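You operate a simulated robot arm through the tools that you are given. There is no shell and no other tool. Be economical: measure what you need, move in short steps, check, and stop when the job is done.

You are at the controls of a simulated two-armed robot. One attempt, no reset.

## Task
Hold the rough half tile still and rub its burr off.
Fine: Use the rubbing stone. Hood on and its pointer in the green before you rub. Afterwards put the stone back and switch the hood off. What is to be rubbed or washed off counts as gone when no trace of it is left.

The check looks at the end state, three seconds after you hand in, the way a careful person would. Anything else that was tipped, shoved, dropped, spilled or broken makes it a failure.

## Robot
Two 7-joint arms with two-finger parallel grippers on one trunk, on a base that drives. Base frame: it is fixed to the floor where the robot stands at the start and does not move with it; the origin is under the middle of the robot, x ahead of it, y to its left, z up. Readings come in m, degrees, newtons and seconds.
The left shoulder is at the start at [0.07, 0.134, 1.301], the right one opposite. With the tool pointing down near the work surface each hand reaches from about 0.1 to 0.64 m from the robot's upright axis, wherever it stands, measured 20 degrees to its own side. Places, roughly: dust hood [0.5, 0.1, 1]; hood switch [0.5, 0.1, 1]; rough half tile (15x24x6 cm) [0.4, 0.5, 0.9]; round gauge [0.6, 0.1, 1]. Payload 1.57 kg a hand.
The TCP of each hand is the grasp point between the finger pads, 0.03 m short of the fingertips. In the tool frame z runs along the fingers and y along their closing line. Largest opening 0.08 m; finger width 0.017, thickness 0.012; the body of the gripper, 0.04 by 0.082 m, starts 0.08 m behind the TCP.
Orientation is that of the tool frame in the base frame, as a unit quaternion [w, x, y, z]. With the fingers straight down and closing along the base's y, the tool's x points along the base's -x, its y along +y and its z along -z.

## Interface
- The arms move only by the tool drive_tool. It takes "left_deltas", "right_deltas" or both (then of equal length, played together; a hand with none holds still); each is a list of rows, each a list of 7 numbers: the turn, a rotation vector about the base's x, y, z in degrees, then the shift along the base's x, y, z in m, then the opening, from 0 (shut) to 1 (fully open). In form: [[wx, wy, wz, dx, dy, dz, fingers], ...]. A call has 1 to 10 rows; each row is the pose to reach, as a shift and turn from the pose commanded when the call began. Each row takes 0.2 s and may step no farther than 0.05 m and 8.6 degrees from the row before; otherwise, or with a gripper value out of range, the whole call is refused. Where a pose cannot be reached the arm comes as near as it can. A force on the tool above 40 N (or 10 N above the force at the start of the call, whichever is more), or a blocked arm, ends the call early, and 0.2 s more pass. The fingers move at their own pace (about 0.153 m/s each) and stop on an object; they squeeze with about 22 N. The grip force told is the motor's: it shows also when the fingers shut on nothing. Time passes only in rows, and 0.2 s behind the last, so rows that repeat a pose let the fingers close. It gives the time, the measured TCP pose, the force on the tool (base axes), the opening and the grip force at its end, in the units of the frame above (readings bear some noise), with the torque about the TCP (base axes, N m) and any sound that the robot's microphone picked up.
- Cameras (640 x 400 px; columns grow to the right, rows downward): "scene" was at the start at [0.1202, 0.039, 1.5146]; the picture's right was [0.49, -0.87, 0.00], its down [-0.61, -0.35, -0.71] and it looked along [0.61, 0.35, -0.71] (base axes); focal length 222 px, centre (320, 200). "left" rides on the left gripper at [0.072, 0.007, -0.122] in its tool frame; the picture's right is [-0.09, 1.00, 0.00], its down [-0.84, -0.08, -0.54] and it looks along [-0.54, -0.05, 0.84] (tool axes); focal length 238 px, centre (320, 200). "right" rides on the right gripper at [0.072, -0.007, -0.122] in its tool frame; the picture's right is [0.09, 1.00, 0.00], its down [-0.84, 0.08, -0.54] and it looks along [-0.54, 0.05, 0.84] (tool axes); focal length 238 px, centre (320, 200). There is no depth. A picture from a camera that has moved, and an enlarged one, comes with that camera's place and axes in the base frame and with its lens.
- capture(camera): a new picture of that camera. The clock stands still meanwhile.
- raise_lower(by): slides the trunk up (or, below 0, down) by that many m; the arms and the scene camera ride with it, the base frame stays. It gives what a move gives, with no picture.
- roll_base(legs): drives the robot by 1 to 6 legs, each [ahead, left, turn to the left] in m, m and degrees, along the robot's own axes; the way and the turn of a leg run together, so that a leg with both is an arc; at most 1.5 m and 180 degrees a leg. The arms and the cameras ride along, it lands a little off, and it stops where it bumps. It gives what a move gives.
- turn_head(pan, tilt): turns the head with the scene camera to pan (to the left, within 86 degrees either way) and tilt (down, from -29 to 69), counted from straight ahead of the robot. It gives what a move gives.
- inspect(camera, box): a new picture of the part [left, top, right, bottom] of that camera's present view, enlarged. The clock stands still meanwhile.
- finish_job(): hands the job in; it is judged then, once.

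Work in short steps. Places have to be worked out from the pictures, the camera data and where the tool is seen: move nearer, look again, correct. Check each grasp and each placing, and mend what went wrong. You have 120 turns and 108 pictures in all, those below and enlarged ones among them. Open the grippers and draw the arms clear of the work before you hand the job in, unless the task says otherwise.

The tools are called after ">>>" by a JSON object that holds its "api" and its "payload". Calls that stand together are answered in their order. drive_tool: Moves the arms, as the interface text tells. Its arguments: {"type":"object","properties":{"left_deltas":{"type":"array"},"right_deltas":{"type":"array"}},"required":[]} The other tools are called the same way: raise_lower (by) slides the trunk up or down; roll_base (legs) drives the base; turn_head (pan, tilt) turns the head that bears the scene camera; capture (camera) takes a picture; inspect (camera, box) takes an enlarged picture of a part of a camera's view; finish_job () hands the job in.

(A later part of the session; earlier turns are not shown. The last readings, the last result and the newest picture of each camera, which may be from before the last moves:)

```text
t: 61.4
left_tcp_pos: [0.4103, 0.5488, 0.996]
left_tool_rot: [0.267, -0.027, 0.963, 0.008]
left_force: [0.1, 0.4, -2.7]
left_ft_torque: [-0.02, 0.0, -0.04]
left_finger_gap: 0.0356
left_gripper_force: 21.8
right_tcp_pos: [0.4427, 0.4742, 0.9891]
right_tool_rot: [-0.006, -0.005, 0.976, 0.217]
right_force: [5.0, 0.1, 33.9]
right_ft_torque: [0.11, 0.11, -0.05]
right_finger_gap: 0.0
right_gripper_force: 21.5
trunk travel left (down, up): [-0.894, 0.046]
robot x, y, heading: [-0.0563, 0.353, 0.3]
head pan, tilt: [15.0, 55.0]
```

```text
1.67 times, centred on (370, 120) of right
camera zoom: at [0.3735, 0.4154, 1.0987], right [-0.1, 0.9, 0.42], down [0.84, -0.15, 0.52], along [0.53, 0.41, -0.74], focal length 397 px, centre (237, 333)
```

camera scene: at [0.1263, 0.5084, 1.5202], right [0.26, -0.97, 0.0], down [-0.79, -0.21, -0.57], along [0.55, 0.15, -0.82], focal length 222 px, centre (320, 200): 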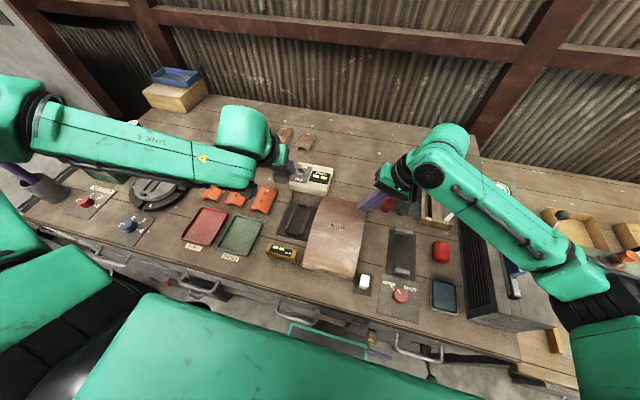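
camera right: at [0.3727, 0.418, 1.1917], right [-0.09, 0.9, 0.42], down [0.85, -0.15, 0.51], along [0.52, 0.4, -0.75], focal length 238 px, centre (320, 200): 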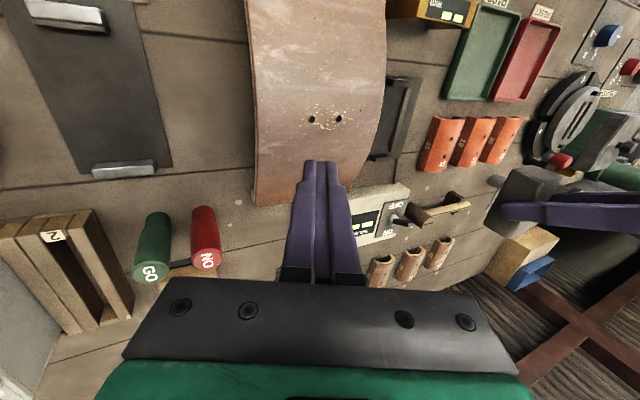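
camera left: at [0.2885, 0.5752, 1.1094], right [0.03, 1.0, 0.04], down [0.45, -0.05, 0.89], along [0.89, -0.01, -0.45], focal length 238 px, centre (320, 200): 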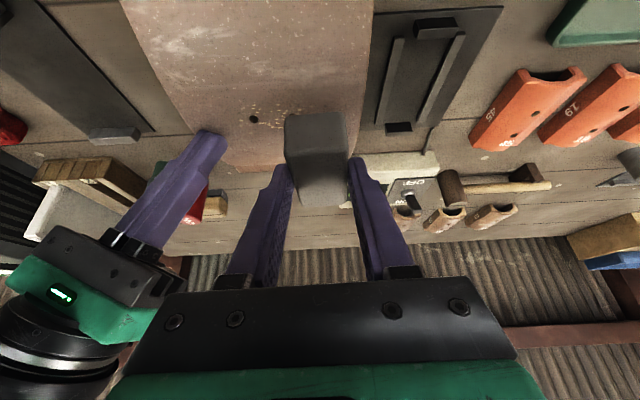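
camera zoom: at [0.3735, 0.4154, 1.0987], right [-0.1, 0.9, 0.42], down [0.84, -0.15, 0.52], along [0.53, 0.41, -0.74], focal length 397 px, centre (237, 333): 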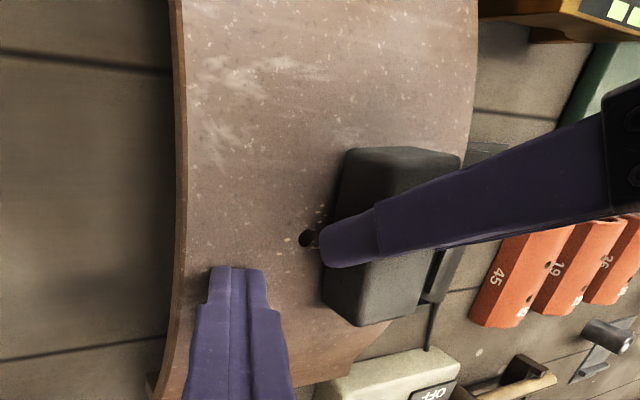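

Contact is lost again: the stone creeps up when pressed ~18 N, so I'll use lighter pressure, feeding down ~0.5 mm per row during the strokes. Some specks are already gone.

>>> {"api": "drive_tool", "payload": {"left_deltas": [[0, 0, 0, 0, -0.01, -0.001, 0], [0, 0, 0, 0, -0.022, -0.0015, 0], [0, 0, 0, 0, -0.03, -0.002, 0], [0, 0, 0, 0, -0.02, -0.002, 0], [0, 0, 0, 0, -0.008, -0.0025, 0], [0, 0, 0, 0, 0.005, -0.0025, 0], [0, 0, 0, 0, 0.018, -0.003, 0], [0, 0, 0, 0, 0.005, -0.003, 0], [0, 0, 0, 0, -0.008, -0.003, 0], [0, 0, 0, 0, -0.015, -0.003, 0]]}}

```text
t: 63.6
left_tcp_pos: [0.4099, 0.5329, 0.9943]
left_tool_rot: [0.268, -0.029, 0.963, 0.008]
left_force: [-0.7, 5.7, 12.6]
left_ft_torque: [0.21, -0.2, 0.09]
left_finger_gap: 0.0356
left_gripper_force: 22.0
right_tcp_pos: [0.4414, 0.4745, 0.99]
right_tool_rot: [-0.005, -0.005, 0.976, 0.216]
right_force: [8.0, -3.2, 31.6]
right_ft_torque: [-0.01, -0.04, -0.01]
right_finger_gap: 0.0
right_gripper_force: 21.0
trunk travel left (down, up): [-0.894, 0.046]
robot x, y, heading: [-0.0534, 0.354, 0.2]
head pan, tilt: [15.0, 55.0]
```

Now about 14 N while sliding, well centred. I continue strokes at this level.

>>> {"api": "drive_tool", "payload": {"left_deltas": [[0, 0, 0, 0, 0.012, 0, 0], [0, 0, 0, 0, 0.024, 0, 0], [0, 0, 0, 0, 0.035, 0, 0], [0, 0, 0, 0, 0.024, 0, 0], [0, 0, 0, 0, 0.012, -0.0005, 0], [0, 0, 0, 0, 0, -0.0005, 0], [0, 0, 0, 0, -0.012, -0.0005, 0], [0, 0, 0, 0, 0, -0.0005, 0], [0, 0, 0, 0, 0.012, -0.0005, 0], [0, 0, 0, 0, 0.024, -0.0005, 0]]}}

>>> {"api": "drive_tool", "payload": {"left_deltas": [[0, 0, 0, 0, 0.01, 0.01, 0], [0, 0, 0, 0, 0.03, 0.03, 0], [0, 0, 0, 0, 0.06, 0.04, 0], [0, 0, 0, 0, 0.06, 0.04, 0]]}}

>>> {"api": "inspect", "payload": {"camera": "right", "box": [220, 0, 520, 240]}}

```text
t: 65.8
left_tcp_pos: [0.4097, 0.5557, 0.9937]
left_tool_rot: [0.267, -0.027, 0.963, 0.008]
left_force: [-0.9, -2.8, 3.1]
left_ft_torque: [-0.04, -0.01, -0.03]
left_finger_gap: 0.0355
left_gripper_force: 21.5
right_tcp_pos: [0.4414, 0.474, 0.9901]
right_tool_rot: [-0.005, -0.005, 0.976, 0.218]
right_force: [3.3, -0.1, 31.5]
right_ft_torque: [0.12, 0.12, -0.01]
right_finger_gap: 0.0003
right_gripper_force: 21.3
trunk travel left (down, up): [-0.894, 0.046]
robot x, y, heading: [-0.0539, 0.3524, -0.0]
head pan, tilt: [15.0, 55.0]
```

```text
t: 66.8
left_tcp_pos: [0.4094, 0.6144, 1.0327]
left_tool_rot: [0.266, -0.027, 0.964, 0.007]
left_force: [0.1, -0.3, -2.3]
left_ft_torque: [-0.01, 0.03, -0.02]
left_finger_gap: 0.0355
left_gripper_force: 21.8
right_tcp_pos: [0.4426, 0.4731, 0.9896]
right_tool_rot: [-0.006, -0.006, 0.976, 0.219]
right_force: [1.6, -0.7, 33.6]
right_ft_torque: [0.09, 0.22, 0.02]
right_finger_gap: 0.0
right_gripper_force: 21.2
trunk travel left (down, up): [-0.894, 0.046]
robot x, y, heading: [-0.0535, 0.3562, -0.2]
head pan, tilt: [15.0, 55.0]
```

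```text
1.67 times, centred on (370, 120) of right
camera zoom: at [0.373, 0.4148, 1.0988], right [-0.1, 0.9, 0.42], down [0.84, -0.15, 0.52], along [0.53, 0.41, -0.74], focal length 397 px, centre (237, 333)
```

zoom: 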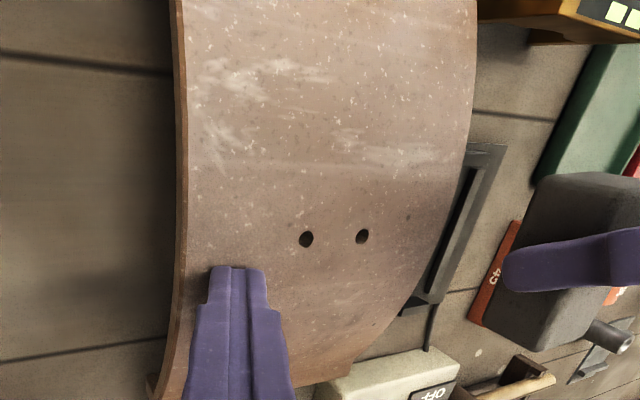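

The burr around the holes looks gone. I zoom in to check for any trace and that the tile stayed put.

>>> {"api": "inspect", "payload": {"camera": "right", "box": [310, 70, 410, 160]}}

>>> {"api": "inspect", "payload": {"camera": "scene", "box": [280, 150, 360, 220]}}

```text
4.44 times, centred on (360, 115) of right
camera zoom: at [0.373, 0.4148, 1.0988], right [-0.1, 0.9, 0.42], down [0.84, -0.15, 0.52], along [0.53, 0.41, -0.74], focal length 1059 px, centre (142, 578)
```

zoom: 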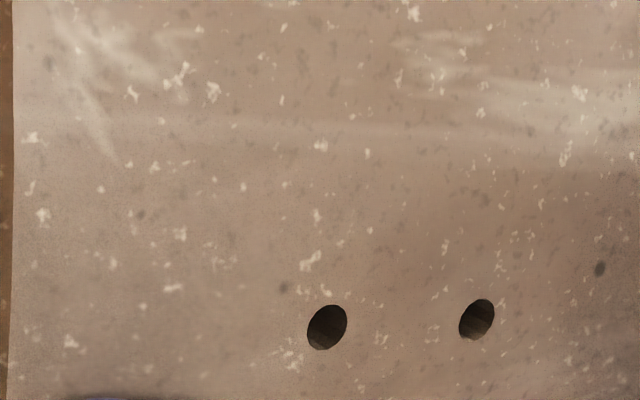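

```text
5.71 times, centred on (320, 185) of scene
camera zoom: at [0.0621, 0.3678, 1.5207], right [0.26, -0.97, 0.0], down [-0.79, -0.21, -0.58], along [0.56, 0.15, -0.82], focal length 1270 px, centre (320, 286)
```

zoom: 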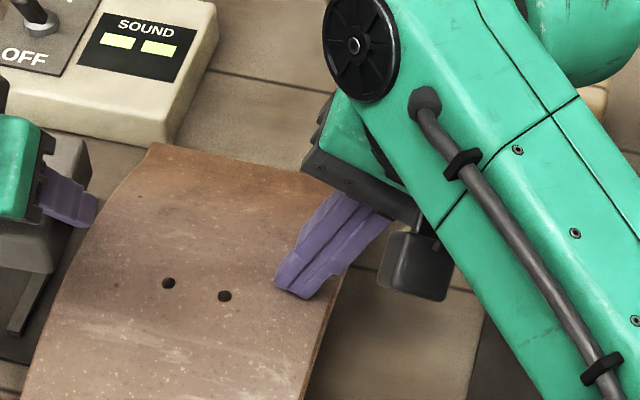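

No trace of the specks left, only the tile's own mottling, and the tile is where it was. I lift the right hand off and pull both up and back.

>>> {"api": "drive_tool", "payload": {"right_deltas": [[0, 0, 0, 0, 0, 0.02, 0], [0, 0, 0, 0, -0.005, 0.06, 0], [0, 0, 0, 0, -0.03, 0.1, 0], [0, 0, 0, -0.03, -0.06, 0.13, 0], [0, 0, 0, -0.06, -0.09, 0.16, 0], [0, 0, 0, -0.09, -0.12, 0.18, 0], [0, 0, 0, -0.12, -0.15, 0.2, 0], [0, 0, 0, -0.12, -0.15, 0.2, 0]], "left_deltas": [[0, 0, 0, 0, 0, 0.01, 0], [0, 0, 0, 0, 0, 0.03, 0], [0, 0, 0, 0, 0, 0.05, 0], [0, 0, 0, 0, 0, 0.07, 0], [0, 0, 0, 0, 0, 0.08, 0], [0, 0, 0, 0, 0, 0.08, 0], [0, 0, 0, 0, 0, 0.08, 0], [0, 0, 0, 0, 0, 0.08, 0]]}}

>>> {"api": "roll_base", "payload": {"legs": [[0.09, 0, 0], [0, -0.025, 0]]}}

>>> {"api": "capture", "payload": {"camera": "left"}}

>>> {"api": "capture", "payload": {"camera": "scene"}}

```text
refused: row 4 steps farther than a row can; nothing moved
```

```text
t: 68.3
left_tcp_pos: [0.5028, 0.5976, 1.0297]
left_tool_rot: [0.265, -0.029, 0.964, 0.005]
left_force: [0.2, 0.5, -2.1]
left_ft_torque: [-0.07, 0.04, -0.06]
left_finger_gap: 0.0356
left_gripper_force: 22.1
right_tcp_pos: [0.5335, 0.4559, 0.9863]
right_tool_rot: [-0.007, -0.005, 0.977, 0.213]
right_force: [0.4, 1.0, -0.2]
right_ft_torque: [-0.05, -0.01, -0.01]
right_finger_gap: 0.0
right_gripper_force: 21.2
trunk travel left (down, up): [-0.894, 0.046]
robot x, y, heading: [0.0402, 0.3298, 0.0]
head pan, tilt: [15.0, 55.0]
```

```text
47 pictures are left
camera left: at [0.3777, 0.5982, 1.0981], right [0.02, 1.0, 0.04], down [0.45, -0.05, 0.89], along [0.9, 0.0, -0.45], focal length 238 px, centre (320, 200)
```

left: 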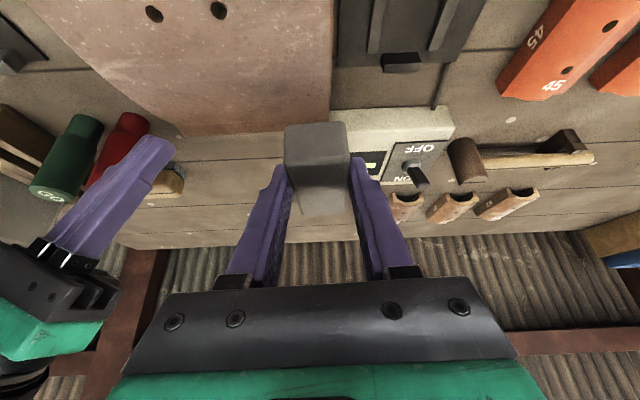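

```text
46 pictures are left
camera scene: at [0.1559, 0.3537, 1.5201], right [0.26, -0.97, 0.01], down [-0.79, -0.22, -0.57], along [0.55, 0.14, -0.82], focal length 222 px, centre (320, 200)
```

scene: 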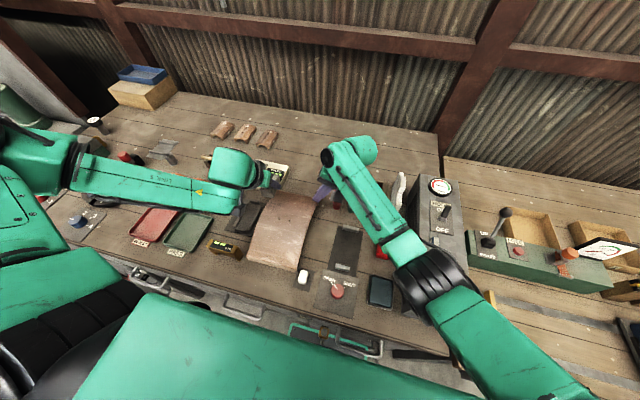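

The arm move was refused (row too long) and the base rolled with the right fingers still on the tile, so the tile may have been nudged slightly (~1 cm in x by my estimate). First I lift the right hand straight up, clear of the NO/GO plugs, then check.

>>> {"api": "drive_tool", "payload": {"right_deltas": [[0, 0, 0, 0, 0, 0.03, 0], [0, 0, 0, 0, 0, 0.07, 0], [0, 0, 0, 0, 0, 0.11, 0], [0, 0, 0, 0, 0, 0.15, 0], [0, 0, 0, -0.03, -0.02, 0.18, 0], [0, 0, 0, -0.06, -0.05, 0.19, 0], [0, 0, 0, -0.09, -0.08, 0.2, 0], [0, 0, 0, -0.12, -0.11, 0.21, 0], [0, 0, 0, -0.15, -0.14, 0.21, 0]], "left_deltas": [[0, 0, 0, 0, 0, 0.01, 0], [0, 0, 0, 0, 0, 0.03, 0], [0, 0, 0, 0, 0, 0.05, 0], [0, 0, 0, 0, 0, 0.07, 0], [0, 0, 0, 0, 0, 0.08, 0], [0, 0, 0, 0, 0, 0.08, 0], [0, 0, 0, 0, 0, 0.08, 0], [0, 0, 0, 0, 0, 0.08, 0], [0, 0, 0, 0, 0, 0.08, 0]]}}

```text
t: 70.3
left_tcp_pos: [0.5016, 0.5905, 1.1123]
left_tool_rot: [0.266, -0.028, 0.964, 0.008]
left_force: [0.7, 0.2, -2.0]
left_ft_torque: [0.02, -0.01, -0.03]
left_finger_gap: 0.0356
left_gripper_force: 22.2
right_tcp_pos: [0.3803, 0.3091, 1.1957]
right_tool_rot: [-0.009, -0.005, 0.976, 0.216]
right_force: [0.8, 0.1, 0.3]
right_ft_torque: [0.03, 0.02, 0.0]
right_finger_gap: 0.0
right_gripper_force: 21.5
trunk travel left (down, up): [-0.894, 0.046]
robot x, y, heading: [0.0388, 0.3279, -0.1]
head pan, tilt: [15.0, 55.0]
```

Now an enlarged view of the tile and its neighbours to compare with the early pictures.

>>> {"api": "inspect", "payload": {"camera": "scene", "box": [200, 150, 360, 310]}}

```text
2.50 times, centred on (280, 230) of scene
camera zoom: at [0.1555, 0.3429, 1.5203], right [0.26, -0.97, 0.0], down [-0.79, -0.21, -0.57], along [0.55, 0.15, -0.82], focal length 556 px, centre (420, 125)
```

zoom: 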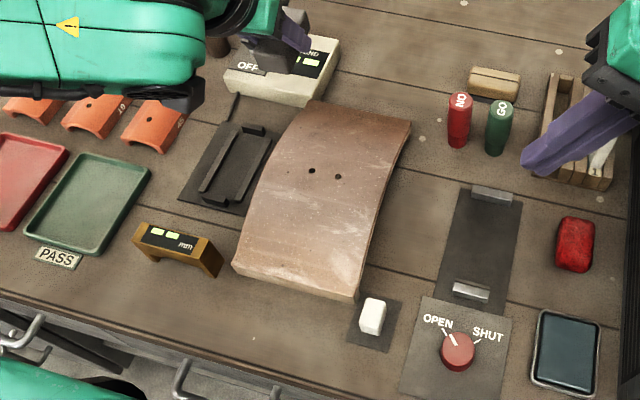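

Compared with its neighbours the tile seems to have been dragged roughly 1 cm in +x; I'll verify and mend that after the stone. First the stone goes back: left hand to above its old place.

>>> {"api": "drive_tool", "payload": {"left_deltas": [[0, 0, 0, 0.03, -0.015, -0.01, 0], [0, 0, 0, 0.06, -0.03, -0.03, 0], [0, 0, 0, 0.09, -0.045, -0.06, 0], [0, 0, 0, 0.125, -0.06, -0.085, 0], [0, 0, 0, 0.125, -0.06, -0.085, 0]]}}

>>> {"api": "capture", "payload": {"camera": "left"}}

```text
t: 71.5
left_tcp_pos: [0.6258, 0.532, 1.0275]
left_tool_rot: [0.266, -0.028, 0.964, 0.008]
left_force: [-0.6, 0.5, -2.2]
left_ft_torque: [-0.02, -0.02, 0.01]
left_finger_gap: 0.0358
left_gripper_force: 21.9
left hand out of reach, approached as far as the arm can: row 4, 5
right_tcp_pos: [0.3828, 0.309, 1.196]
right_tool_rot: [-0.01, -0.003, 0.976, 0.217]
right_force: [-0.1, -0.7, 0.2]
right_ft_torque: [0.02, -0.02, 0.02]
right_finger_gap: 0.0001
right_gripper_force: 21.5
trunk travel left (down, up): [-0.894, 0.046]
robot x, y, heading: [0.0355, 0.3325, -0.2]
head pan, tilt: [15.0, 55.0]
```

```text
44 pictures are left
camera left: at [0.5008, 0.5324, 1.0959], right [0.02, 1.0, 0.05], down [0.45, -0.05, 0.89], along [0.9, 0.0, -0.45], focal length 238 px, centre (320, 200)
```

left: 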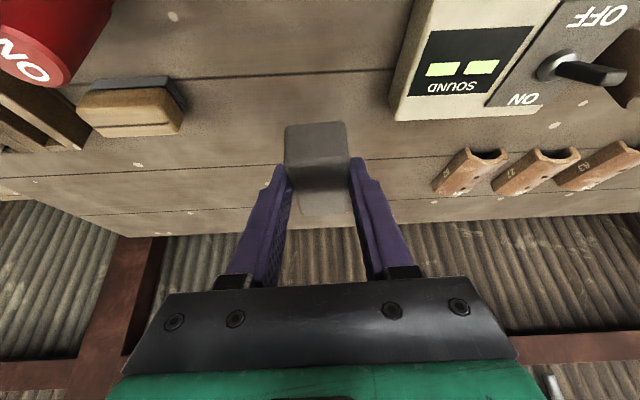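

Pose matches the pick-up pose. I lower by the trunk to just above the table.

>>> {"api": "raise_lower", "payload": {"by": -0.085}}

>>> {"api": "raise_lower", "payload": {"by": -0.006}}

>>> {"api": "inspect", "payload": {"camera": "left", "box": [200, 60, 440, 210]}}

```text
t: 72.7
left_tcp_pos: [0.625, 0.533, 0.9428]
left_tool_rot: [0.264, -0.028, 0.964, 0.007]
left_force: [0.4, 0.7, -1.7]
left_ft_torque: [0.04, 0.02, -0.02]
left_finger_gap: 0.0355
left_gripper_force: 21.9
right_tcp_pos: [0.384, 0.3099, 1.1113]
right_tool_rot: [-0.009, -0.005, 0.976, 0.216]
right_force: [0.3, 0.2, 0.0]
right_ft_torque: [-0.03, -0.01, -0.02]
right_finger_gap: 0.0001
right_gripper_force: 21.5
trunk travel left (down, up): [-0.809, 0.131]
robot x, y, heading: [0.0332, 0.3282, 0.1]
head pan, tilt: [15.0, 55.0]
```

```text
t: 73.2
left_tcp_pos: [0.6254, 0.5327, 0.9354]
left_tool_rot: [0.264, -0.028, 0.964, 0.008]
left_force: [-0.1, -0.2, -2.0]
left_ft_torque: [-0.05, 0.03, -0.01]
left_finger_gap: 0.0353
left_gripper_force: 21.9
right_tcp_pos: [0.3836, 0.3099, 1.1047]
right_tool_rot: [-0.009, -0.005, 0.977, 0.215]
right_force: [0.0, 0.8, -0.4]
right_ft_torque: [0.03, -0.02, 0.02]
right_finger_gap: 0.0001
right_gripper_force: 21.4
trunk travel left (down, up): [-0.803, 0.137]
robot x, y, heading: [0.0362, 0.3302, 0.1]
head pan, tilt: [15.0, 55.0]
```

```text
2.67 times, centred on (320, 135) of left
camera zoom: at [0.5014, 0.533, 1.0047], right [0.02, 1.0, 0.05], down [0.45, -0.05, 0.89], along [0.89, 0.0, -0.45], focal length 636 px, centre (320, 373)
```

zoom: 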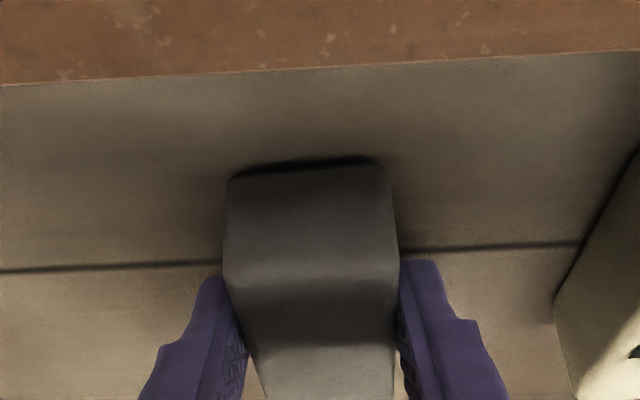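

This view confirms it: the tile's far edge moved ~+1.4 cm in x. Stone isn't touching yet; I lower further.

>>> {"api": "raise_lower", "payload": {"by": -0.003}}

>>> {"api": "raise_lower", "payload": {"by": -0.002}}

```text
t: 73.8
left_tcp_pos: [0.6249, 0.5325, 0.9351]
left_tool_rot: [0.266, -0.027, 0.964, 0.007]
left_force: [0.4, 0.1, 1.9]
left_ft_torque: [0.06, 0.09, 0.0]
left_finger_gap: 0.0357
left_gripper_force: 22.6
right_tcp_pos: [0.3828, 0.3109, 1.1025]
right_tool_rot: [-0.01, -0.005, 0.976, 0.216]
right_force: [-0.3, 0.4, 0.7]
right_ft_torque: [0.01, 0.0, 0.01]
right_finger_gap: 0.0
right_gripper_force: 20.7
trunk travel left (down, up): [-0.8, 0.14]
robot x, y, heading: [0.0377, 0.3334, 0.1]
head pan, tilt: [15.0, 55.0]
```

```text
t: 74.3
left_tcp_pos: [0.626, 0.5315, 0.9353]
left_tool_rot: [0.268, -0.027, 0.963, 0.007]
left_force: [2.1, 2.0, 12.3]
left_ft_torque: [0.06, 0.28, 0.0]
left_finger_gap: 0.0357
left_gripper_force: 22.2
right_tcp_pos: [0.3811, 0.31, 1.1003]
right_tool_rot: [-0.008, -0.005, 0.976, 0.216]
right_force: [1.2, -0.1, 0.5]
right_ft_torque: [0.02, 0.02, 0.0]
right_finger_gap: 0.0
right_gripper_force: 21.8
trunk travel left (down, up): [-0.798, 0.142]
robot x, y, heading: [0.0352, 0.3259, 0.2]
head pan, tilt: [15.0, 55.0]
```

Stone is on the table. I ease up 2 mm and open the fingers.

>>> {"api": "raise_lower", "payload": {"by": 0.002}}

>>> {"api": "drive_tool", "payload": {"left_deltas": [[0, 0, 0, 0, 0, 0, 0.55], [0, 0, 0, 0, 0, 0, 0.8], [0, 0, 0, 0, 0, 0, 1], [0, 0, 0, 0, 0, 0, 1]]}}

>>> {"api": "raise_lower", "payload": {"by": 0.09}}

>>> {"api": "capture", "payload": {"camera": "left"}}

```text
t: 74.8
left_tcp_pos: [0.6255, 0.5321, 0.9341]
left_tool_rot: [0.266, -0.027, 0.963, 0.006]
left_force: [5.2, 1.8, 9.4]
left_ft_torque: [0.02, 0.11, -0.03]
left_finger_gap: 0.0356
left_gripper_force: 21.8
right_tcp_pos: [0.3828, 0.3089, 1.1032]
right_tool_rot: [-0.008, -0.004, 0.976, 0.216]
right_force: [0.5, 0.1, 0.5]
right_ft_torque: [0.01, 0.03, 0.03]
right_finger_gap: 0.0
right_gripper_force: 21.2
trunk travel left (down, up): [-0.8, 0.14]
robot x, y, heading: [0.0381, 0.3295, 0.0]
head pan, tilt: [15.0, 55.0]
```

```text
t: 75.8
left_tcp_pos: [0.6246, 0.5323, 0.934]
left_tool_rot: [0.265, -0.028, 0.964, 0.007]
left_force: [-0.1, -0.1, -0.7]
left_ft_torque: [0.0, 0.01, -0.04]
left_finger_gap: 0.0798
left_gripper_force: 0.2
right_tcp_pos: [0.3832, 0.3096, 1.1033]
right_tool_rot: [-0.01, -0.006, 0.976, 0.216]
right_force: [-0.7, -0.1, -1.0]
right_ft_torque: [0.0, 0.0, 0.02]
right_finger_gap: 0.0
right_gripper_force: 21.1
trunk travel left (down, up): [-0.8, 0.14]
robot x, y, heading: [0.0384, 0.3289, -0.1]
head pan, tilt: [15.0, 55.0]
```

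```text
t: 77.0
left_tcp_pos: [0.6251, 0.5319, 1.0236]
left_tool_rot: [0.264, -0.028, 0.964, 0.007]
left_force: [-1.0, -0.1, 0.5]
left_ft_torque: [-0.02, -0.01, 0.0]
left_finger_gap: 0.0799
left_gripper_force: 0.0
right_tcp_pos: [0.383, 0.3109, 1.1928]
right_tool_rot: [-0.009, -0.005, 0.976, 0.216]
right_force: [-0.9, -1.1, -0.2]
right_ft_torque: [-0.02, 0.0, -0.01]
right_finger_gap: 0.0
right_gripper_force: 20.7
trunk travel left (down, up): [-0.89, 0.05]
robot x, y, heading: [0.0395, 0.3262, 0.1]
head pan, tilt: [15.0, 55.0]
```

```text
42 pictures are left
camera left: at [0.501, 0.5329, 1.0919], right [0.02, 1.0, 0.05], down [0.45, -0.05, 0.89], along [0.89, 0.0, -0.45], focal length 238 px, centre (320, 200)
```

left: 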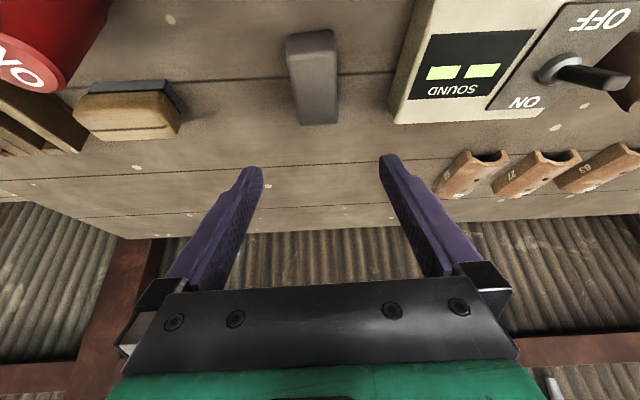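

Stone is back on its place. Now I retreat to the early viewing pose (base ≈[0,0.30], pan 10, tilt 55) so I can compare the bench directly with the early picture.

>>> {"api": "drive_tool", "payload": {"left_deltas": [[0, 0, 0, -0.01, 0, 0.04, 1], [0, 0, 0, -0.03, 0.02, 0.08, 1], [0, 6, 0, -0.06, 0.04, 0.11, 1], [0, 12, 0, -0.1, 0.06, 0.13, 1], [0, 18, 0, -0.14, 0.08, 0.15, 1], [0, 24, 0, -0.18, 0.1, 0.17, 1], [0, 30, 0, -0.21, 0.12, 0.19, 1], [0, 30, 0, -0.25, 0.13, 0.2, 1]], "right_deltas": [[0, 0, 0, 0, 0, 0.02, 0], [0, 0, 0, 0, -0.02, 0.04, 0], [-6, 0, 0, 0, -0.04, 0.06, 0], [-12, 0, 0, 0, -0.06, 0.08, 0], [-18, 0, 0, 0, -0.08, 0.08, 0], [-25, 0, 0, 0, -0.1, 0.08, 0], [-25, 0, 0, 0, -0.12, 0.08, 0], [-25, 0, 0, 0, -0.14, 0.08, 0]]}}

```text
t: 78.8
left_tcp_pos: [0.3718, 0.6618, 1.2242]
left_tool_rot: [0.005, -0.024, 1.0, 0.014]
left_force: [-0.5, -0.9, -0.3]
left_ft_torque: [0.02, 0.01, -0.03]
left_finger_gap: 0.0801
left_gripper_force: 0.0
right_tcp_pos: [0.3802, 0.1685, 1.2729]
right_tool_rot: [-0.009, -0.003, 1.0, -0.001]
right_force: [0.3, -0.3, 0.7]
right_ft_torque: [-0.01, -0.02, 0.01]
right_finger_gap: 0.0
right_gripper_force: 21.8
trunk travel left (down, up): [-0.89, 0.05]
robot x, y, heading: [0.0396, 0.3286, -0.3]
head pan, tilt: [15.0, 55.0]
```

Hands are clear; now base, trunk and head to the early viewing pose.

>>> {"api": "roll_base", "payload": {"legs": [[-0.036, 0, 0], [0, -0.029, 0.2]]}}

>>> {"api": "raise_lower", "payload": {"by": -0.015}}

>>> {"api": "turn_head", "payload": {"pan": 10, "tilt": 55}}

>>> {"api": "inspect", "payload": {"camera": "scene", "box": [200, 140, 350, 290]}}

```text
t: 80.1
left_tcp_pos: [0.3336, 0.6409, 1.2231]
left_tool_rot: [0.008, -0.027, 1.0, 0.011]
left_force: [-0.2, 1.1, -0.1]
left_ft_torque: [-0.07, -0.02, -0.02]
left_finger_gap: 0.0799
left_gripper_force: 0.0
right_tcp_pos: [0.3441, 0.149, 1.274]
right_tool_rot: [-0.009, -0.003, 1.0, -0.003]
right_force: [-0.3, 1.2, 0.3]
right_ft_torque: [-0.05, 0.01, 0.02]
right_finger_gap: 0.0003
right_gripper_force: 21.3
trunk travel left (down, up): [-0.89, 0.05]
robot x, y, heading: [0.0013, 0.2974, 0.1]
head pan, tilt: [15.0, 55.0]
```

```text
t: 80.8
left_tcp_pos: [0.337, 0.6374, 1.2085]
left_tool_rot: [0.007, -0.027, 1.0, 0.013]
left_force: [-0.5, 0.8, 0.1]
left_ft_torque: [-0.03, -0.03, 0.02]
left_finger_gap: 0.0802
left_gripper_force: 0.1
right_tcp_pos: [0.3476, 0.1456, 1.258]
right_tool_rot: [-0.01, -0.005, 1.0, -0.001]
right_force: [0.5, -0.2, -0.2]
right_ft_torque: [0.02, -0.01, 0.0]
right_finger_gap: 0.0
right_gripper_force: 21.1
trunk travel left (down, up): [-0.875, 0.065]
robot x, y, heading: [0.0009, 0.3015, -0.1]
head pan, tilt: [15.0, 55.0]
```

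```text
t: 81.4
left_tcp_pos: [0.3377, 0.6354, 1.2095]
left_tool_rot: [0.006, -0.027, 1.0, 0.013]
left_force: [0.6, 0.2, 0.2]
left_ft_torque: [-0.01, -0.01, -0.03]
left_finger_gap: 0.0802
left_gripper_force: 0.0
right_tcp_pos: [0.3469, 0.1436, 1.2582]
right_tool_rot: [-0.01, -0.005, 1.0, -0.001]
right_force: [-0.1, -0.1, 0.2]
right_ft_torque: [0.03, 0.04, -0.01]
right_finger_gap: 0.0
right_gripper_force: 21.4
trunk travel left (down, up): [-0.875, 0.065]
robot x, y, heading: [0.0014, 0.2975, 0.1]
head pan, tilt: [10.0, 55.0]
```

```text
2.67 times, centred on (275, 215) of scene
camera zoom: at [0.1217, 0.312, 1.5012], right [0.18, -0.98, 0.0], down [-0.81, -0.15, -0.57], along [0.56, 0.1, -0.82], focal length 593 px, centre (440, 160)
```

zoom: 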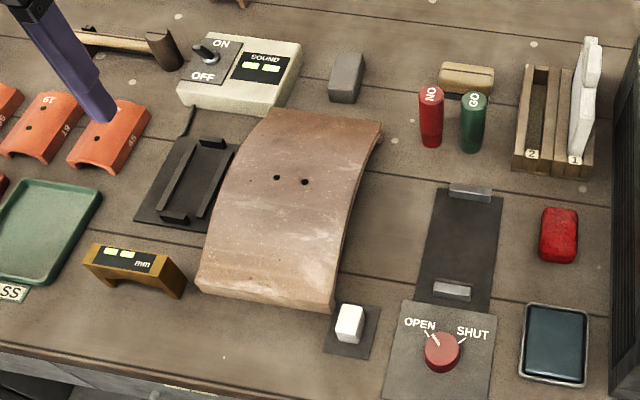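

Direct comparison: stone and everything else unchanged, but the tile is shifted ≈+12 mm in x (≈−3 mm in y). I'll nudge it back from its far edge with the open left fingers straddling the stone's y‑range; first drive back in reach.

>>> {"api": "roll_base", "payload": {"legs": [[0, 0.03, 0], [0.038, 0, 0]]}}

>>> {"api": "drive_tool", "payload": {"left_deltas": [[0, -8, 0, 0.03, -0.02, 0, 1], [0, -16, -1, 0.06, -0.04, 0, 1], [0, -24, -2, 0.09, -0.06, -0.01, 1], [0, -28, -3, 0.12, -0.08, -0.03, 1], [0, -28, -3, 0.15, -0.1, -0.06, 1], [0, -28, -3, 0.18, -0.12, -0.09, 1], [0, -28, -3, 0.205, -0.13, -0.12, 1], [0, -28, -3, 0.215, -0.133, -0.15, 1], [0, -28, -3, 0.215, -0.133, -0.15, 1]]}}

>>> {"api": "capture", "payload": {"camera": "left"}}

```text
t: 82.7
left_tcp_pos: [0.3673, 0.6663, 1.2118]
left_tool_rot: [0.01, -0.027, 0.999, 0.014]
left_force: [-1.1, 0.2, 0.6]
left_ft_torque: [0.02, -0.08, 0.03]
left_finger_gap: 0.08
left_gripper_force: 0.1
right_tcp_pos: [0.3764, 0.1739, 1.2602]
right_tool_rot: [-0.007, -0.005, 1.0, -0.001]
right_force: [-1.0, 0.1, 0.6]
right_ft_torque: [0.0, -0.08, -0.01]
right_finger_gap: 0.0
right_gripper_force: 20.6
trunk travel left (down, up): [-0.875, 0.065]
robot x, y, heading: [0.0375, 0.3273, 0.5]
head pan, tilt: [10.0, 55.0]
```

```text
t: 84.7
left_tcp_pos: [0.5898, 0.5301, 1.0591]
left_tool_rot: [0.249, -0.004, 0.968, 0.007]
left_force: [0.5, 0.1, 0.5]
left_ft_torque: [0.01, -0.02, -0.03]
left_finger_gap: 0.0802
left_gripper_force: 0.0
right_tcp_pos: [0.3842, 0.1725, 1.2583]
right_tool_rot: [-0.01, -0.005, 1.0, 0.0]
right_force: [-0.1, 0.7, -0.3]
right_ft_torque: [0.02, -0.02, -0.03]
right_finger_gap: 0.0001
right_gripper_force: 21.6
trunk travel left (down, up): [-0.875, 0.065]
robot x, y, heading: [0.0406, 0.3318, 0.2]
head pan, tilt: [10.0, 55.0]
```

```text
40 pictures are left
camera left: at [0.4674, 0.5364, 1.1324], right [0.07, 1.0, 0.06], down [0.47, -0.08, 0.88], along [0.88, -0.04, -0.48], focal length 238 px, centre (320, 200)
```

left: 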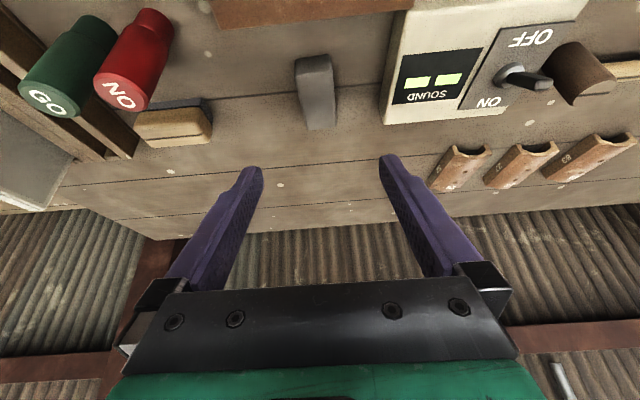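

Tile's far edge is at x≈0.57, y 0.452–0.613. Fingers straddle the stone's column; I lower with the trunk in two steps.

>>> {"api": "raise_lower", "payload": {"by": -0.085}}

>>> {"api": "capture", "payload": {"camera": "left"}}

>>> {"api": "inspect", "payload": {"camera": "scene", "box": [240, 110, 360, 230]}}

```text
t: 85.9
left_tcp_pos: [0.5899, 0.53, 0.9747]
left_tool_rot: [0.249, -0.004, 0.968, 0.006]
left_force: [0.5, 0.4, -0.3]
left_ft_torque: [0.01, -0.01, -0.03]
left_finger_gap: 0.0801
left_gripper_force: 0.0
right_tcp_pos: [0.3855, 0.1728, 1.1719]
right_tool_rot: [-0.01, -0.005, 1.0, 0.0]
right_force: [0.2, 0.4, -0.6]
right_ft_torque: [-0.01, 0.0, 0.0]
right_finger_gap: 0.0001
right_gripper_force: 21.4
trunk travel left (down, up): [-0.79, 0.15]
robot x, y, heading: [0.0386, 0.3259, 0.5]
head pan, tilt: [10.0, 55.0]
```

```text
39 pictures are left
camera left: at [0.4677, 0.5369, 1.0475], right [0.07, 1.0, 0.06], down [0.47, -0.08, 0.88], along [0.88, -0.03, -0.48], focal length 238 px, centre (320, 200)
```

left: 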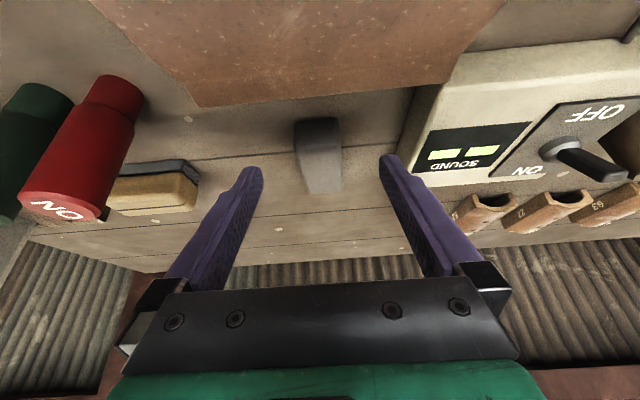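

```text
3.33 times, centred on (300, 170) of scene
camera zoom: at [0.1595, 0.3409, 1.4162], right [0.18, -0.98, 0.0], down [-0.81, -0.15, -0.57], along [0.56, 0.1, -0.82], focal length 741 px, centre (387, 300)
```

zoom: 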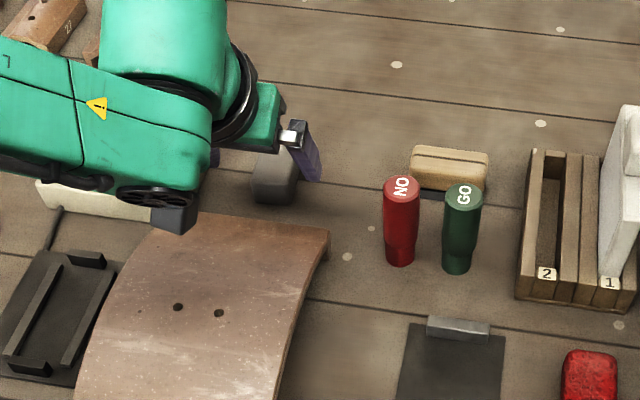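

Clear all round. Lower the last bit (fingertips ~1 cm above the table).

>>> {"api": "raise_lower", "payload": {"by": -0.036}}

>>> {"api": "inspect", "payload": {"camera": "left", "box": [160, 60, 480, 240]}}

```text
t: 86.7
left_tcp_pos: [0.5897, 0.5306, 0.9394]
left_tool_rot: [0.249, -0.004, 0.968, 0.007]
left_force: [0.0, -0.8, -0.1]
left_ft_torque: [-0.01, -0.04, -0.03]
left_finger_gap: 0.0799
left_gripper_force: 0.1
right_tcp_pos: [0.384, 0.1717, 1.1361]
right_tool_rot: [-0.01, -0.005, 1.0, 0.0]
right_force: [0.5, -0.3, 0.2]
right_ft_torque: [0.01, 0.01, 0.01]
right_finger_gap: 0.0
right_gripper_force: 21.7
trunk travel left (down, up): [-0.754, 0.186]
robot x, y, heading: [0.0393, 0.3261, 0.5]
head pan, tilt: [10.0, 55.0]
```

```text
2.00 times, centred on (320, 150) of left
camera zoom: at [0.4675, 0.5369, 1.0115], right [0.07, 1.0, 0.06], down [0.47, -0.08, 0.88], along [0.88, -0.03, -0.48], focal length 477 px, centre (320, 300)
```

zoom: 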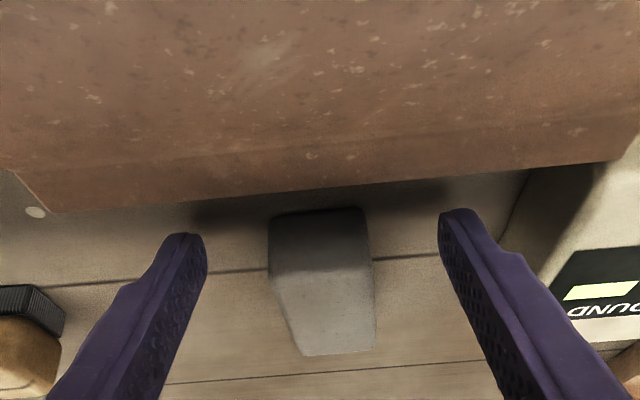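

Fingers are behind the far edge, stone untouched between them. I push toward −x gently until contact shows in the force.

>>> {"api": "drive_tool", "payload": {"left_deltas": [[0, 0, 0, -0.006, 0.002, 0, 1], [0, 0, 0, -0.012, 0.002, 0, 1], [0, 0, 0, -0.016, 0.002, 0, 1], [0, 0, 0, -0.016, 0.002, 0, 1]]}}

>>> {"api": "inspect", "payload": {"camera": "left", "box": [160, 60, 480, 240]}}

```text
t: 87.7
left_tcp_pos: [0.575, 0.534, 0.9388]
left_tool_rot: [0.248, -0.004, 0.969, 0.006]
left_force: [-0.1, 0.1, 0.8]
left_ft_torque: [0.03, 0.03, 0.0]
left_finger_gap: 0.08
left_gripper_force: 0.1
right_tcp_pos: [0.3862, 0.1719, 1.1362]
right_tool_rot: [-0.009, -0.006, 1.0, -0.001]
right_force: [-0.6, -0.4, 0.0]
right_ft_torque: [0.02, 0.02, 0.02]
right_finger_gap: 0.0
right_gripper_force: 20.9
trunk travel left (down, up): [-0.754, 0.186]
robot x, y, heading: [0.0367, 0.3283, 0.4]
head pan, tilt: [10.0, 55.0]
```

```text
2.00 times, centred on (320, 150) of left
camera zoom: at [0.4516, 0.5391, 1.0113], right [0.07, 1.0, 0.06], down [0.47, -0.08, 0.88], along [0.88, -0.03, -0.48], focal length 477 px, centre (320, 300)
```

zoom: 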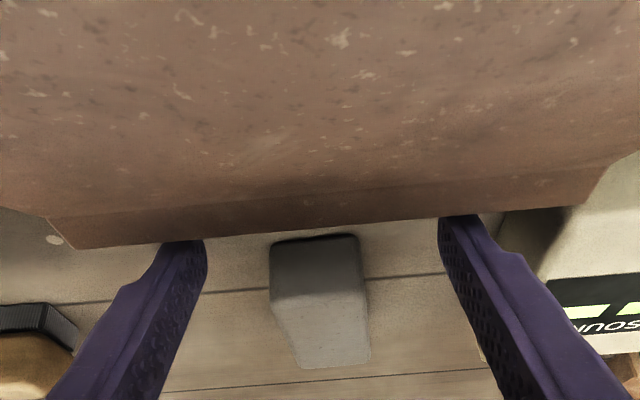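

Almost touching. Continue in small increments.

>>> {"api": "drive_tool", "payload": {"left_deltas": [[0, 0, 0, -0.003, 0, 0, 1], [0, 0, 0, -0.006, 0, 0, 1], [0, 0, 0, -0.006, 0, 0, 1]]}}

```text
t: 88.5
left_tcp_pos: [0.5676, 0.5349, 0.9383]
left_tool_rot: [0.249, -0.004, 0.968, 0.008]
left_force: [0.0, 0.3, -0.9]
left_ft_torque: [0.01, 0.02, 0.0]
left_finger_gap: 0.0799
left_gripper_force: 0.1
right_tcp_pos: [0.3852, 0.1739, 1.1365]
right_tool_rot: [-0.01, -0.006, 1.0, -0.001]
right_force: [0.0, 0.0, -0.6]
right_ft_torque: [0.01, 0.01, 0.02]
right_finger_gap: 0.0
right_gripper_force: 21.1
trunk travel left (down, up): [-0.754, 0.186]
robot x, y, heading: [0.0374, 0.3291, 0.6]
head pan, tilt: [10.0, 55.0]
```

>>> {"api": "drive_tool", "payload": {"left_deltas": [[0, 0, 0, -0.003, 0, 0, 1], [0, 0, 0, -0.006, 0, 0, 1], [0, 0, 0, -0.006, 0, 0, 1]]}}

>>> {"api": "inspect", "payload": {"camera": "left", "box": [160, 60, 480, 240]}}

>>> {"api": "inspect", "payload": {"camera": "scene", "box": [200, 120, 360, 290]}}

```text
t: 89.3
left_tcp_pos: [0.5631, 0.5347, 0.9402]
left_tool_rot: [0.249, -0.005, 0.968, 0.007]
left_force: [4.6, 1.1, 6.3]
left_ft_torque: [-0.01, -0.03, 0.04]
left_finger_gap: 0.0801
left_gripper_force: 0.2
right_tcp_pos: [0.3864, 0.1732, 1.1367]
right_tool_rot: [-0.01, -0.005, 1.0, 0.0]
right_force: [-1.4, 0.8, 0.1]
right_ft_torque: [-0.01, -0.01, 0.04]
right_finger_gap: 0.0
right_gripper_force: 21.9
trunk travel left (down, up): [-0.754, 0.186]
robot x, y, heading: [0.0407, 0.3268, 0.1]
head pan, tilt: [10.0, 55.0]
```

```text
2.00 times, centred on (320, 150) of left
camera zoom: at [0.4405, 0.539, 1.0119], right [0.07, 1.0, 0.06], down [0.47, -0.08, 0.88], along [0.88, -0.03, -0.48], focal length 477 px, centre (320, 300)
```

zoom: 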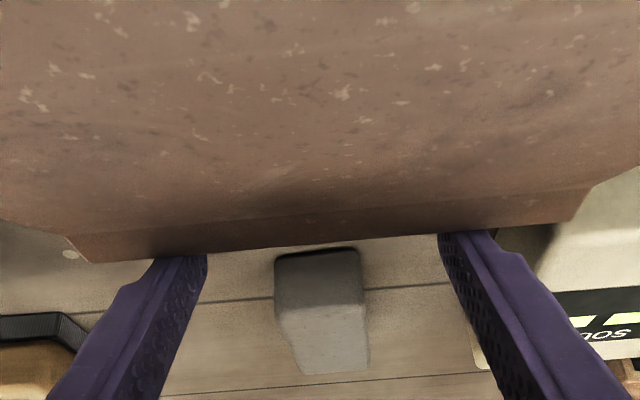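

```text
2.35 times, centred on (280, 205) of scene
camera zoom: at [0.16, 0.3407, 1.3802], right [0.18, -0.98, 0.0], down [-0.81, -0.15, -0.57], along [0.56, 0.1, -0.82], focal length 523 px, centre (414, 188)
```

zoom: 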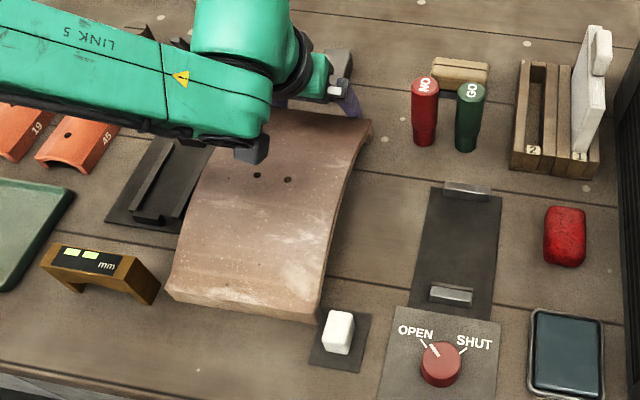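

Contact found (4.6 N in x). Now push ~12 mm further, slowly.

>>> {"api": "drive_tool", "payload": {"left_deltas": [[0, 0, 0, -0.003, 0, 0, 1], [0, 0, 0, -0.006, 0, 0, 1], [0, 0, 0, -0.009, 0, 0, 1], [0, 0, 0, -0.012, 0, 0, 1], [0, 0, 0, -0.012, 0, 0, 1]]}}

>>> {"api": "inspect", "payload": {"camera": "scene", "box": [200, 120, 360, 290]}}

```text
t: 90.5
left_tcp_pos: [0.55, 0.5336, 0.939]
left_tool_rot: [0.25, -0.003, 0.968, 0.007]
left_force: [2.4, 0.4, 9.8]
left_ft_torque: [0.29, 0.0, -0.02]
left_finger_gap: 0.0799
left_gripper_force: 0.2
right_tcp_pos: [0.3854, 0.1729, 1.136]
right_tool_rot: [-0.01, -0.005, 1.0, 0.0]
right_force: [0.3, 0.6, -0.2]
right_ft_torque: [0.02, 0.04, 0.02]
right_finger_gap: 0.0002
right_gripper_force: 21.6
trunk travel left (down, up): [-0.754, 0.186]
robot x, y, heading: [0.0395, 0.3285, 0.4]
head pan, tilt: [10.0, 55.0]
```

```text
2.35 times, centred on (280, 205) of scene
camera zoom: at [0.1599, 0.3403, 1.3801], right [0.18, -0.98, 0.0], down [-0.81, -0.15, -0.57], along [0.56, 0.1, -0.82], focal length 523 px, centre (414, 188)
```

zoom: 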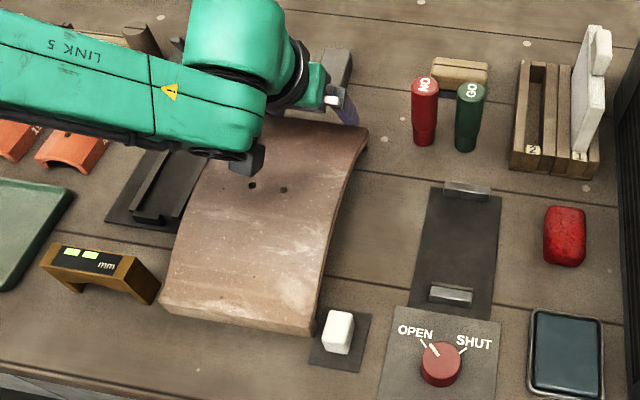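

The tile moved back ≈12 mm, as wanted. I withdraw: +x a bit, then up by trunk, and compare from the reference pose.

>>> {"api": "drive_tool", "payload": {"left_deltas": [[0, 0, 0, 0.01, 0, 0, 1], [0, 0, 0, 0.025, 0, 0, 1], [0, 0, 0, 0.03, 0, 0, 1]]}}

>>> {"api": "raise_lower", "payload": {"by": 0.121}}

>>> {"api": "drive_tool", "payload": {"left_deltas": [[0, 0, 0, -0.01, 0, 0.04, 1], [0, 0, 0, -0.03, 0.02, 0.08, 1], [0, 6, 0, -0.06, 0.04, 0.11, 1], [0, 12, 0, -0.1, 0.06, 0.13, 1], [0, 18, 0, -0.14, 0.08, 0.15, 1], [0, 24, 0, -0.18, 0.1, 0.17, 1], [0, 28, 0, -0.21, 0.12, 0.18, 1], [0, 28, 0, -0.23, 0.13, 0.18, 1]]}}

```text
t: 91.3
left_tcp_pos: [0.5797, 0.5338, 0.9388]
left_tool_rot: [0.247, -0.005, 0.969, 0.008]
left_force: [0.1, 0.2, -1.0]
left_ft_torque: [0.02, -0.01, 0.0]
left_finger_gap: 0.08
left_gripper_force: 0.0
right_tcp_pos: [0.3852, 0.1725, 1.1363]
right_tool_rot: [-0.009, -0.005, 1.0, -0.001]
right_force: [-0.3, -0.1, -0.4]
right_ft_torque: [-0.01, 0.02, 0.0]
right_finger_gap: 0.0003
right_gripper_force: 20.8
trunk travel left (down, up): [-0.754, 0.186]
robot x, y, heading: [0.0412, 0.3322, 0.5]
head pan, tilt: [10.0, 55.0]
```

```text
t: 92.8
left_tcp_pos: [0.5803, 0.534, 1.0599]
left_tool_rot: [0.248, -0.005, 0.969, 0.007]
left_force: [0.2, -0.8, 0.3]
left_ft_torque: [-0.03, 0.03, -0.02]
left_finger_gap: 0.0801
left_gripper_force: 0.0
right_tcp_pos: [0.3861, 0.1727, 1.2573]
right_tool_rot: [-0.009, -0.006, 1.0, -0.001]
right_force: [0.2, -0.7, 0.5]
right_ft_torque: [0.01, -0.03, 0.01]
right_finger_gap: 0.0
right_gripper_force: 21.2
trunk travel left (down, up): [-0.875, 0.065]
robot x, y, heading: [0.043, 0.3275, 0.5]
head pan, tilt: [10.0, 55.0]
```

```text
t: 94.7
left_tcp_pos: [0.3482, 0.6642, 1.2396]
left_tool_rot: [0.006, -0.002, 1.0, 0.007]
left_force: [-0.1, 0.1, -0.1]
left_ft_torque: [0.0, -0.01, -0.01]
left_finger_gap: 0.0804
left_gripper_force: 0.1
right_tcp_pos: [0.384, 0.1733, 1.2576]
right_tool_rot: [-0.009, -0.005, 1.0, -0.001]
right_force: [-0.2, 0.4, -0.6]
right_ft_torque: [0.01, -0.02, -0.02]
right_finger_gap: 0.0
right_gripper_force: 21.2
trunk travel left (down, up): [-0.875, 0.065]
robot x, y, heading: [0.0403, 0.3284, 0.3]
head pan, tilt: [10.0, 55.0]
```

Back to the reference base pose for the comparison and for switching off the hood.

>>> {"api": "roll_base", "payload": {"legs": [[-0.037, 0, 0], [0, -0.03, -0.3]]}}

>>> {"api": "inspect", "payload": {"camera": "scene", "box": [200, 140, 350, 290]}}

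>>> {"api": "inspect", "payload": {"camera": "scene", "box": [340, 140, 450, 300]}}

```text
t: 96.0
left_tcp_pos: [0.3118, 0.6391, 1.2375]
left_tool_rot: [0.008, -0.001, 1.0, 0.004]
left_force: [0.5, 1.3, 0.1]
left_ft_torque: [-0.08, 0.0, 0.0]
left_finger_gap: 0.0801
left_gripper_force: 0.0
right_tcp_pos: [0.3447, 0.1495, 1.2588]
right_tool_rot: [-0.008, -0.003, 1.0, -0.003]
right_force: [-0.9, -0.2, 0.1]
right_ft_torque: [-0.05, -0.04, -0.04]
right_finger_gap: 0.0001
right_gripper_force: 21.9
trunk travel left (down, up): [-0.875, 0.065]
robot x, y, heading: [0.0034, 0.2978, 0.0]
head pan, tilt: [10.0, 55.0]
```

```text
2.67 times, centred on (275, 215) of scene
camera zoom: at [0.1193, 0.3196, 1.5013], right [0.17, -0.98, 0.01], down [-0.81, -0.15, -0.57], along [0.57, 0.09, -0.82], focal length 593 px, centre (440, 160)
```

zoom: 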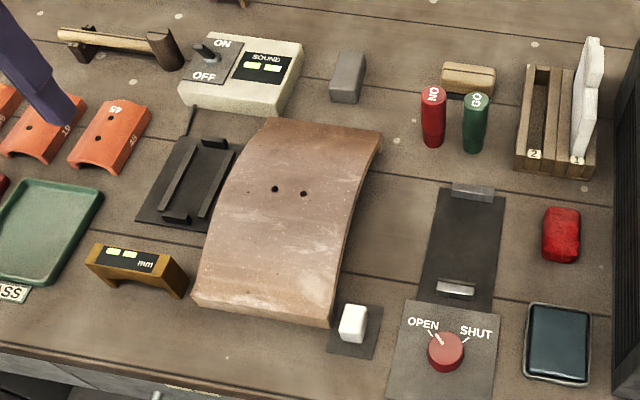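

```text
2.50 times, centred on (395, 220) of scene
camera zoom: at [0.1193, 0.3196, 1.5013], right [0.17, -0.98, 0.01], down [-0.81, -0.15, -0.57], along [0.57, 0.09, -0.82], focal length 556 px, centre (132, 150)
```

zoom: 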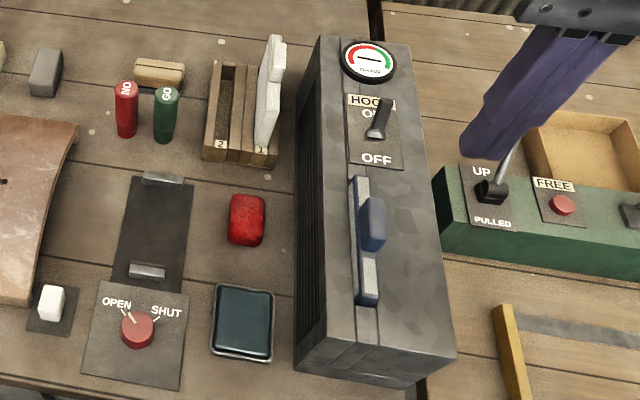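

Tile is back within ~1–2 mm, stone and the rest in place, dial green. Now the hood switch: I move in again and bring the closed right fingers beyond the lever.

>>> {"api": "roll_base", "payload": {"legs": [[0, 0.03, 0], [0.037, 0, 0]]}}

>>> {"api": "drive_tool", "payload": {"right_deltas": [[0, -5, 0, 0.04, -0.01, 0, 0], [0, -10, 0, 0.08, -0.025, 0, 0], [0, -15, 0, 0.12, -0.04, -0.01, 0], [0, -20, 0, 0.15, -0.052, -0.04, 0], [0, -20, 0, 0.175, -0.058, -0.08, 0], [0, -20, 0, 0.178, -0.06, -0.12, 0], [0, -20, 0, 0.178, -0.06, -0.12, 0]]}}

>>> {"api": "inspect", "payload": {"camera": "scene", "box": [370, 130, 450, 210]}}

```text
t: 97.2
left_tcp_pos: [0.341, 0.6649, 1.2411]
left_tool_rot: [0.01, 0.0, 1.0, 0.005]
left_force: [-0.9, 0.5, -0.4]
left_ft_torque: [-0.04, -0.08, 0.02]
left_finger_gap: 0.08
left_gripper_force: 0.2
right_tcp_pos: [0.375, 0.1744, 1.2611]
right_tool_rot: [-0.005, -0.004, 1.0, -0.002]
right_force: [-0.5, 0.4, 0.4]
right_ft_torque: [-0.01, -0.1, 0.0]
right_finger_gap: 0.0
right_gripper_force: 21.5
trunk travel left (down, up): [-0.875, 0.065]
robot x, y, heading: [0.037, 0.3318, -0.1]
head pan, tilt: [10.0, 55.0]
```

```text
t: 98.8
left_tcp_pos: [0.3505, 0.6625, 1.24]
left_tool_rot: [0.007, 0.0, 1.0, 0.008]
left_force: [-1.0, 0.7, 0.0]
left_ft_torque: [0.02, -0.01, -0.04]
left_finger_gap: 0.0798
left_gripper_force: 0.0
right_tcp_pos: [0.562, 0.1115, 1.1373]
right_tool_rot: [0.166, -0.004, 0.986, -0.001]
right_force: [0.2, 0.8, 0.9]
right_ft_torque: [-0.02, 0.03, 0.01]
right_finger_gap: 0.0001
right_gripper_force: 21.1
trunk travel left (down, up): [-0.875, 0.065]
robot x, y, heading: [0.0385, 0.3292, 0.2]
head pan, tilt: [10.0, 55.0]
```

```text
5.00 times, centred on (410, 170) of scene
camera zoom: at [0.1587, 0.3404, 1.5012], right [0.17, -0.98, 0.0], down [-0.81, -0.14, -0.57], along [0.56, 0.1, -0.82], focal length 1111 px, centre (-130, 350)
```

zoom: 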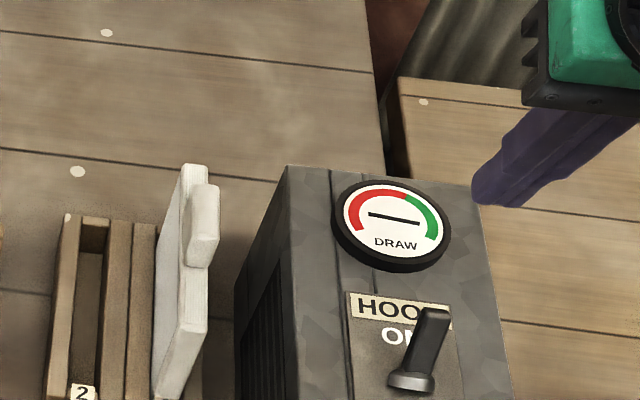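

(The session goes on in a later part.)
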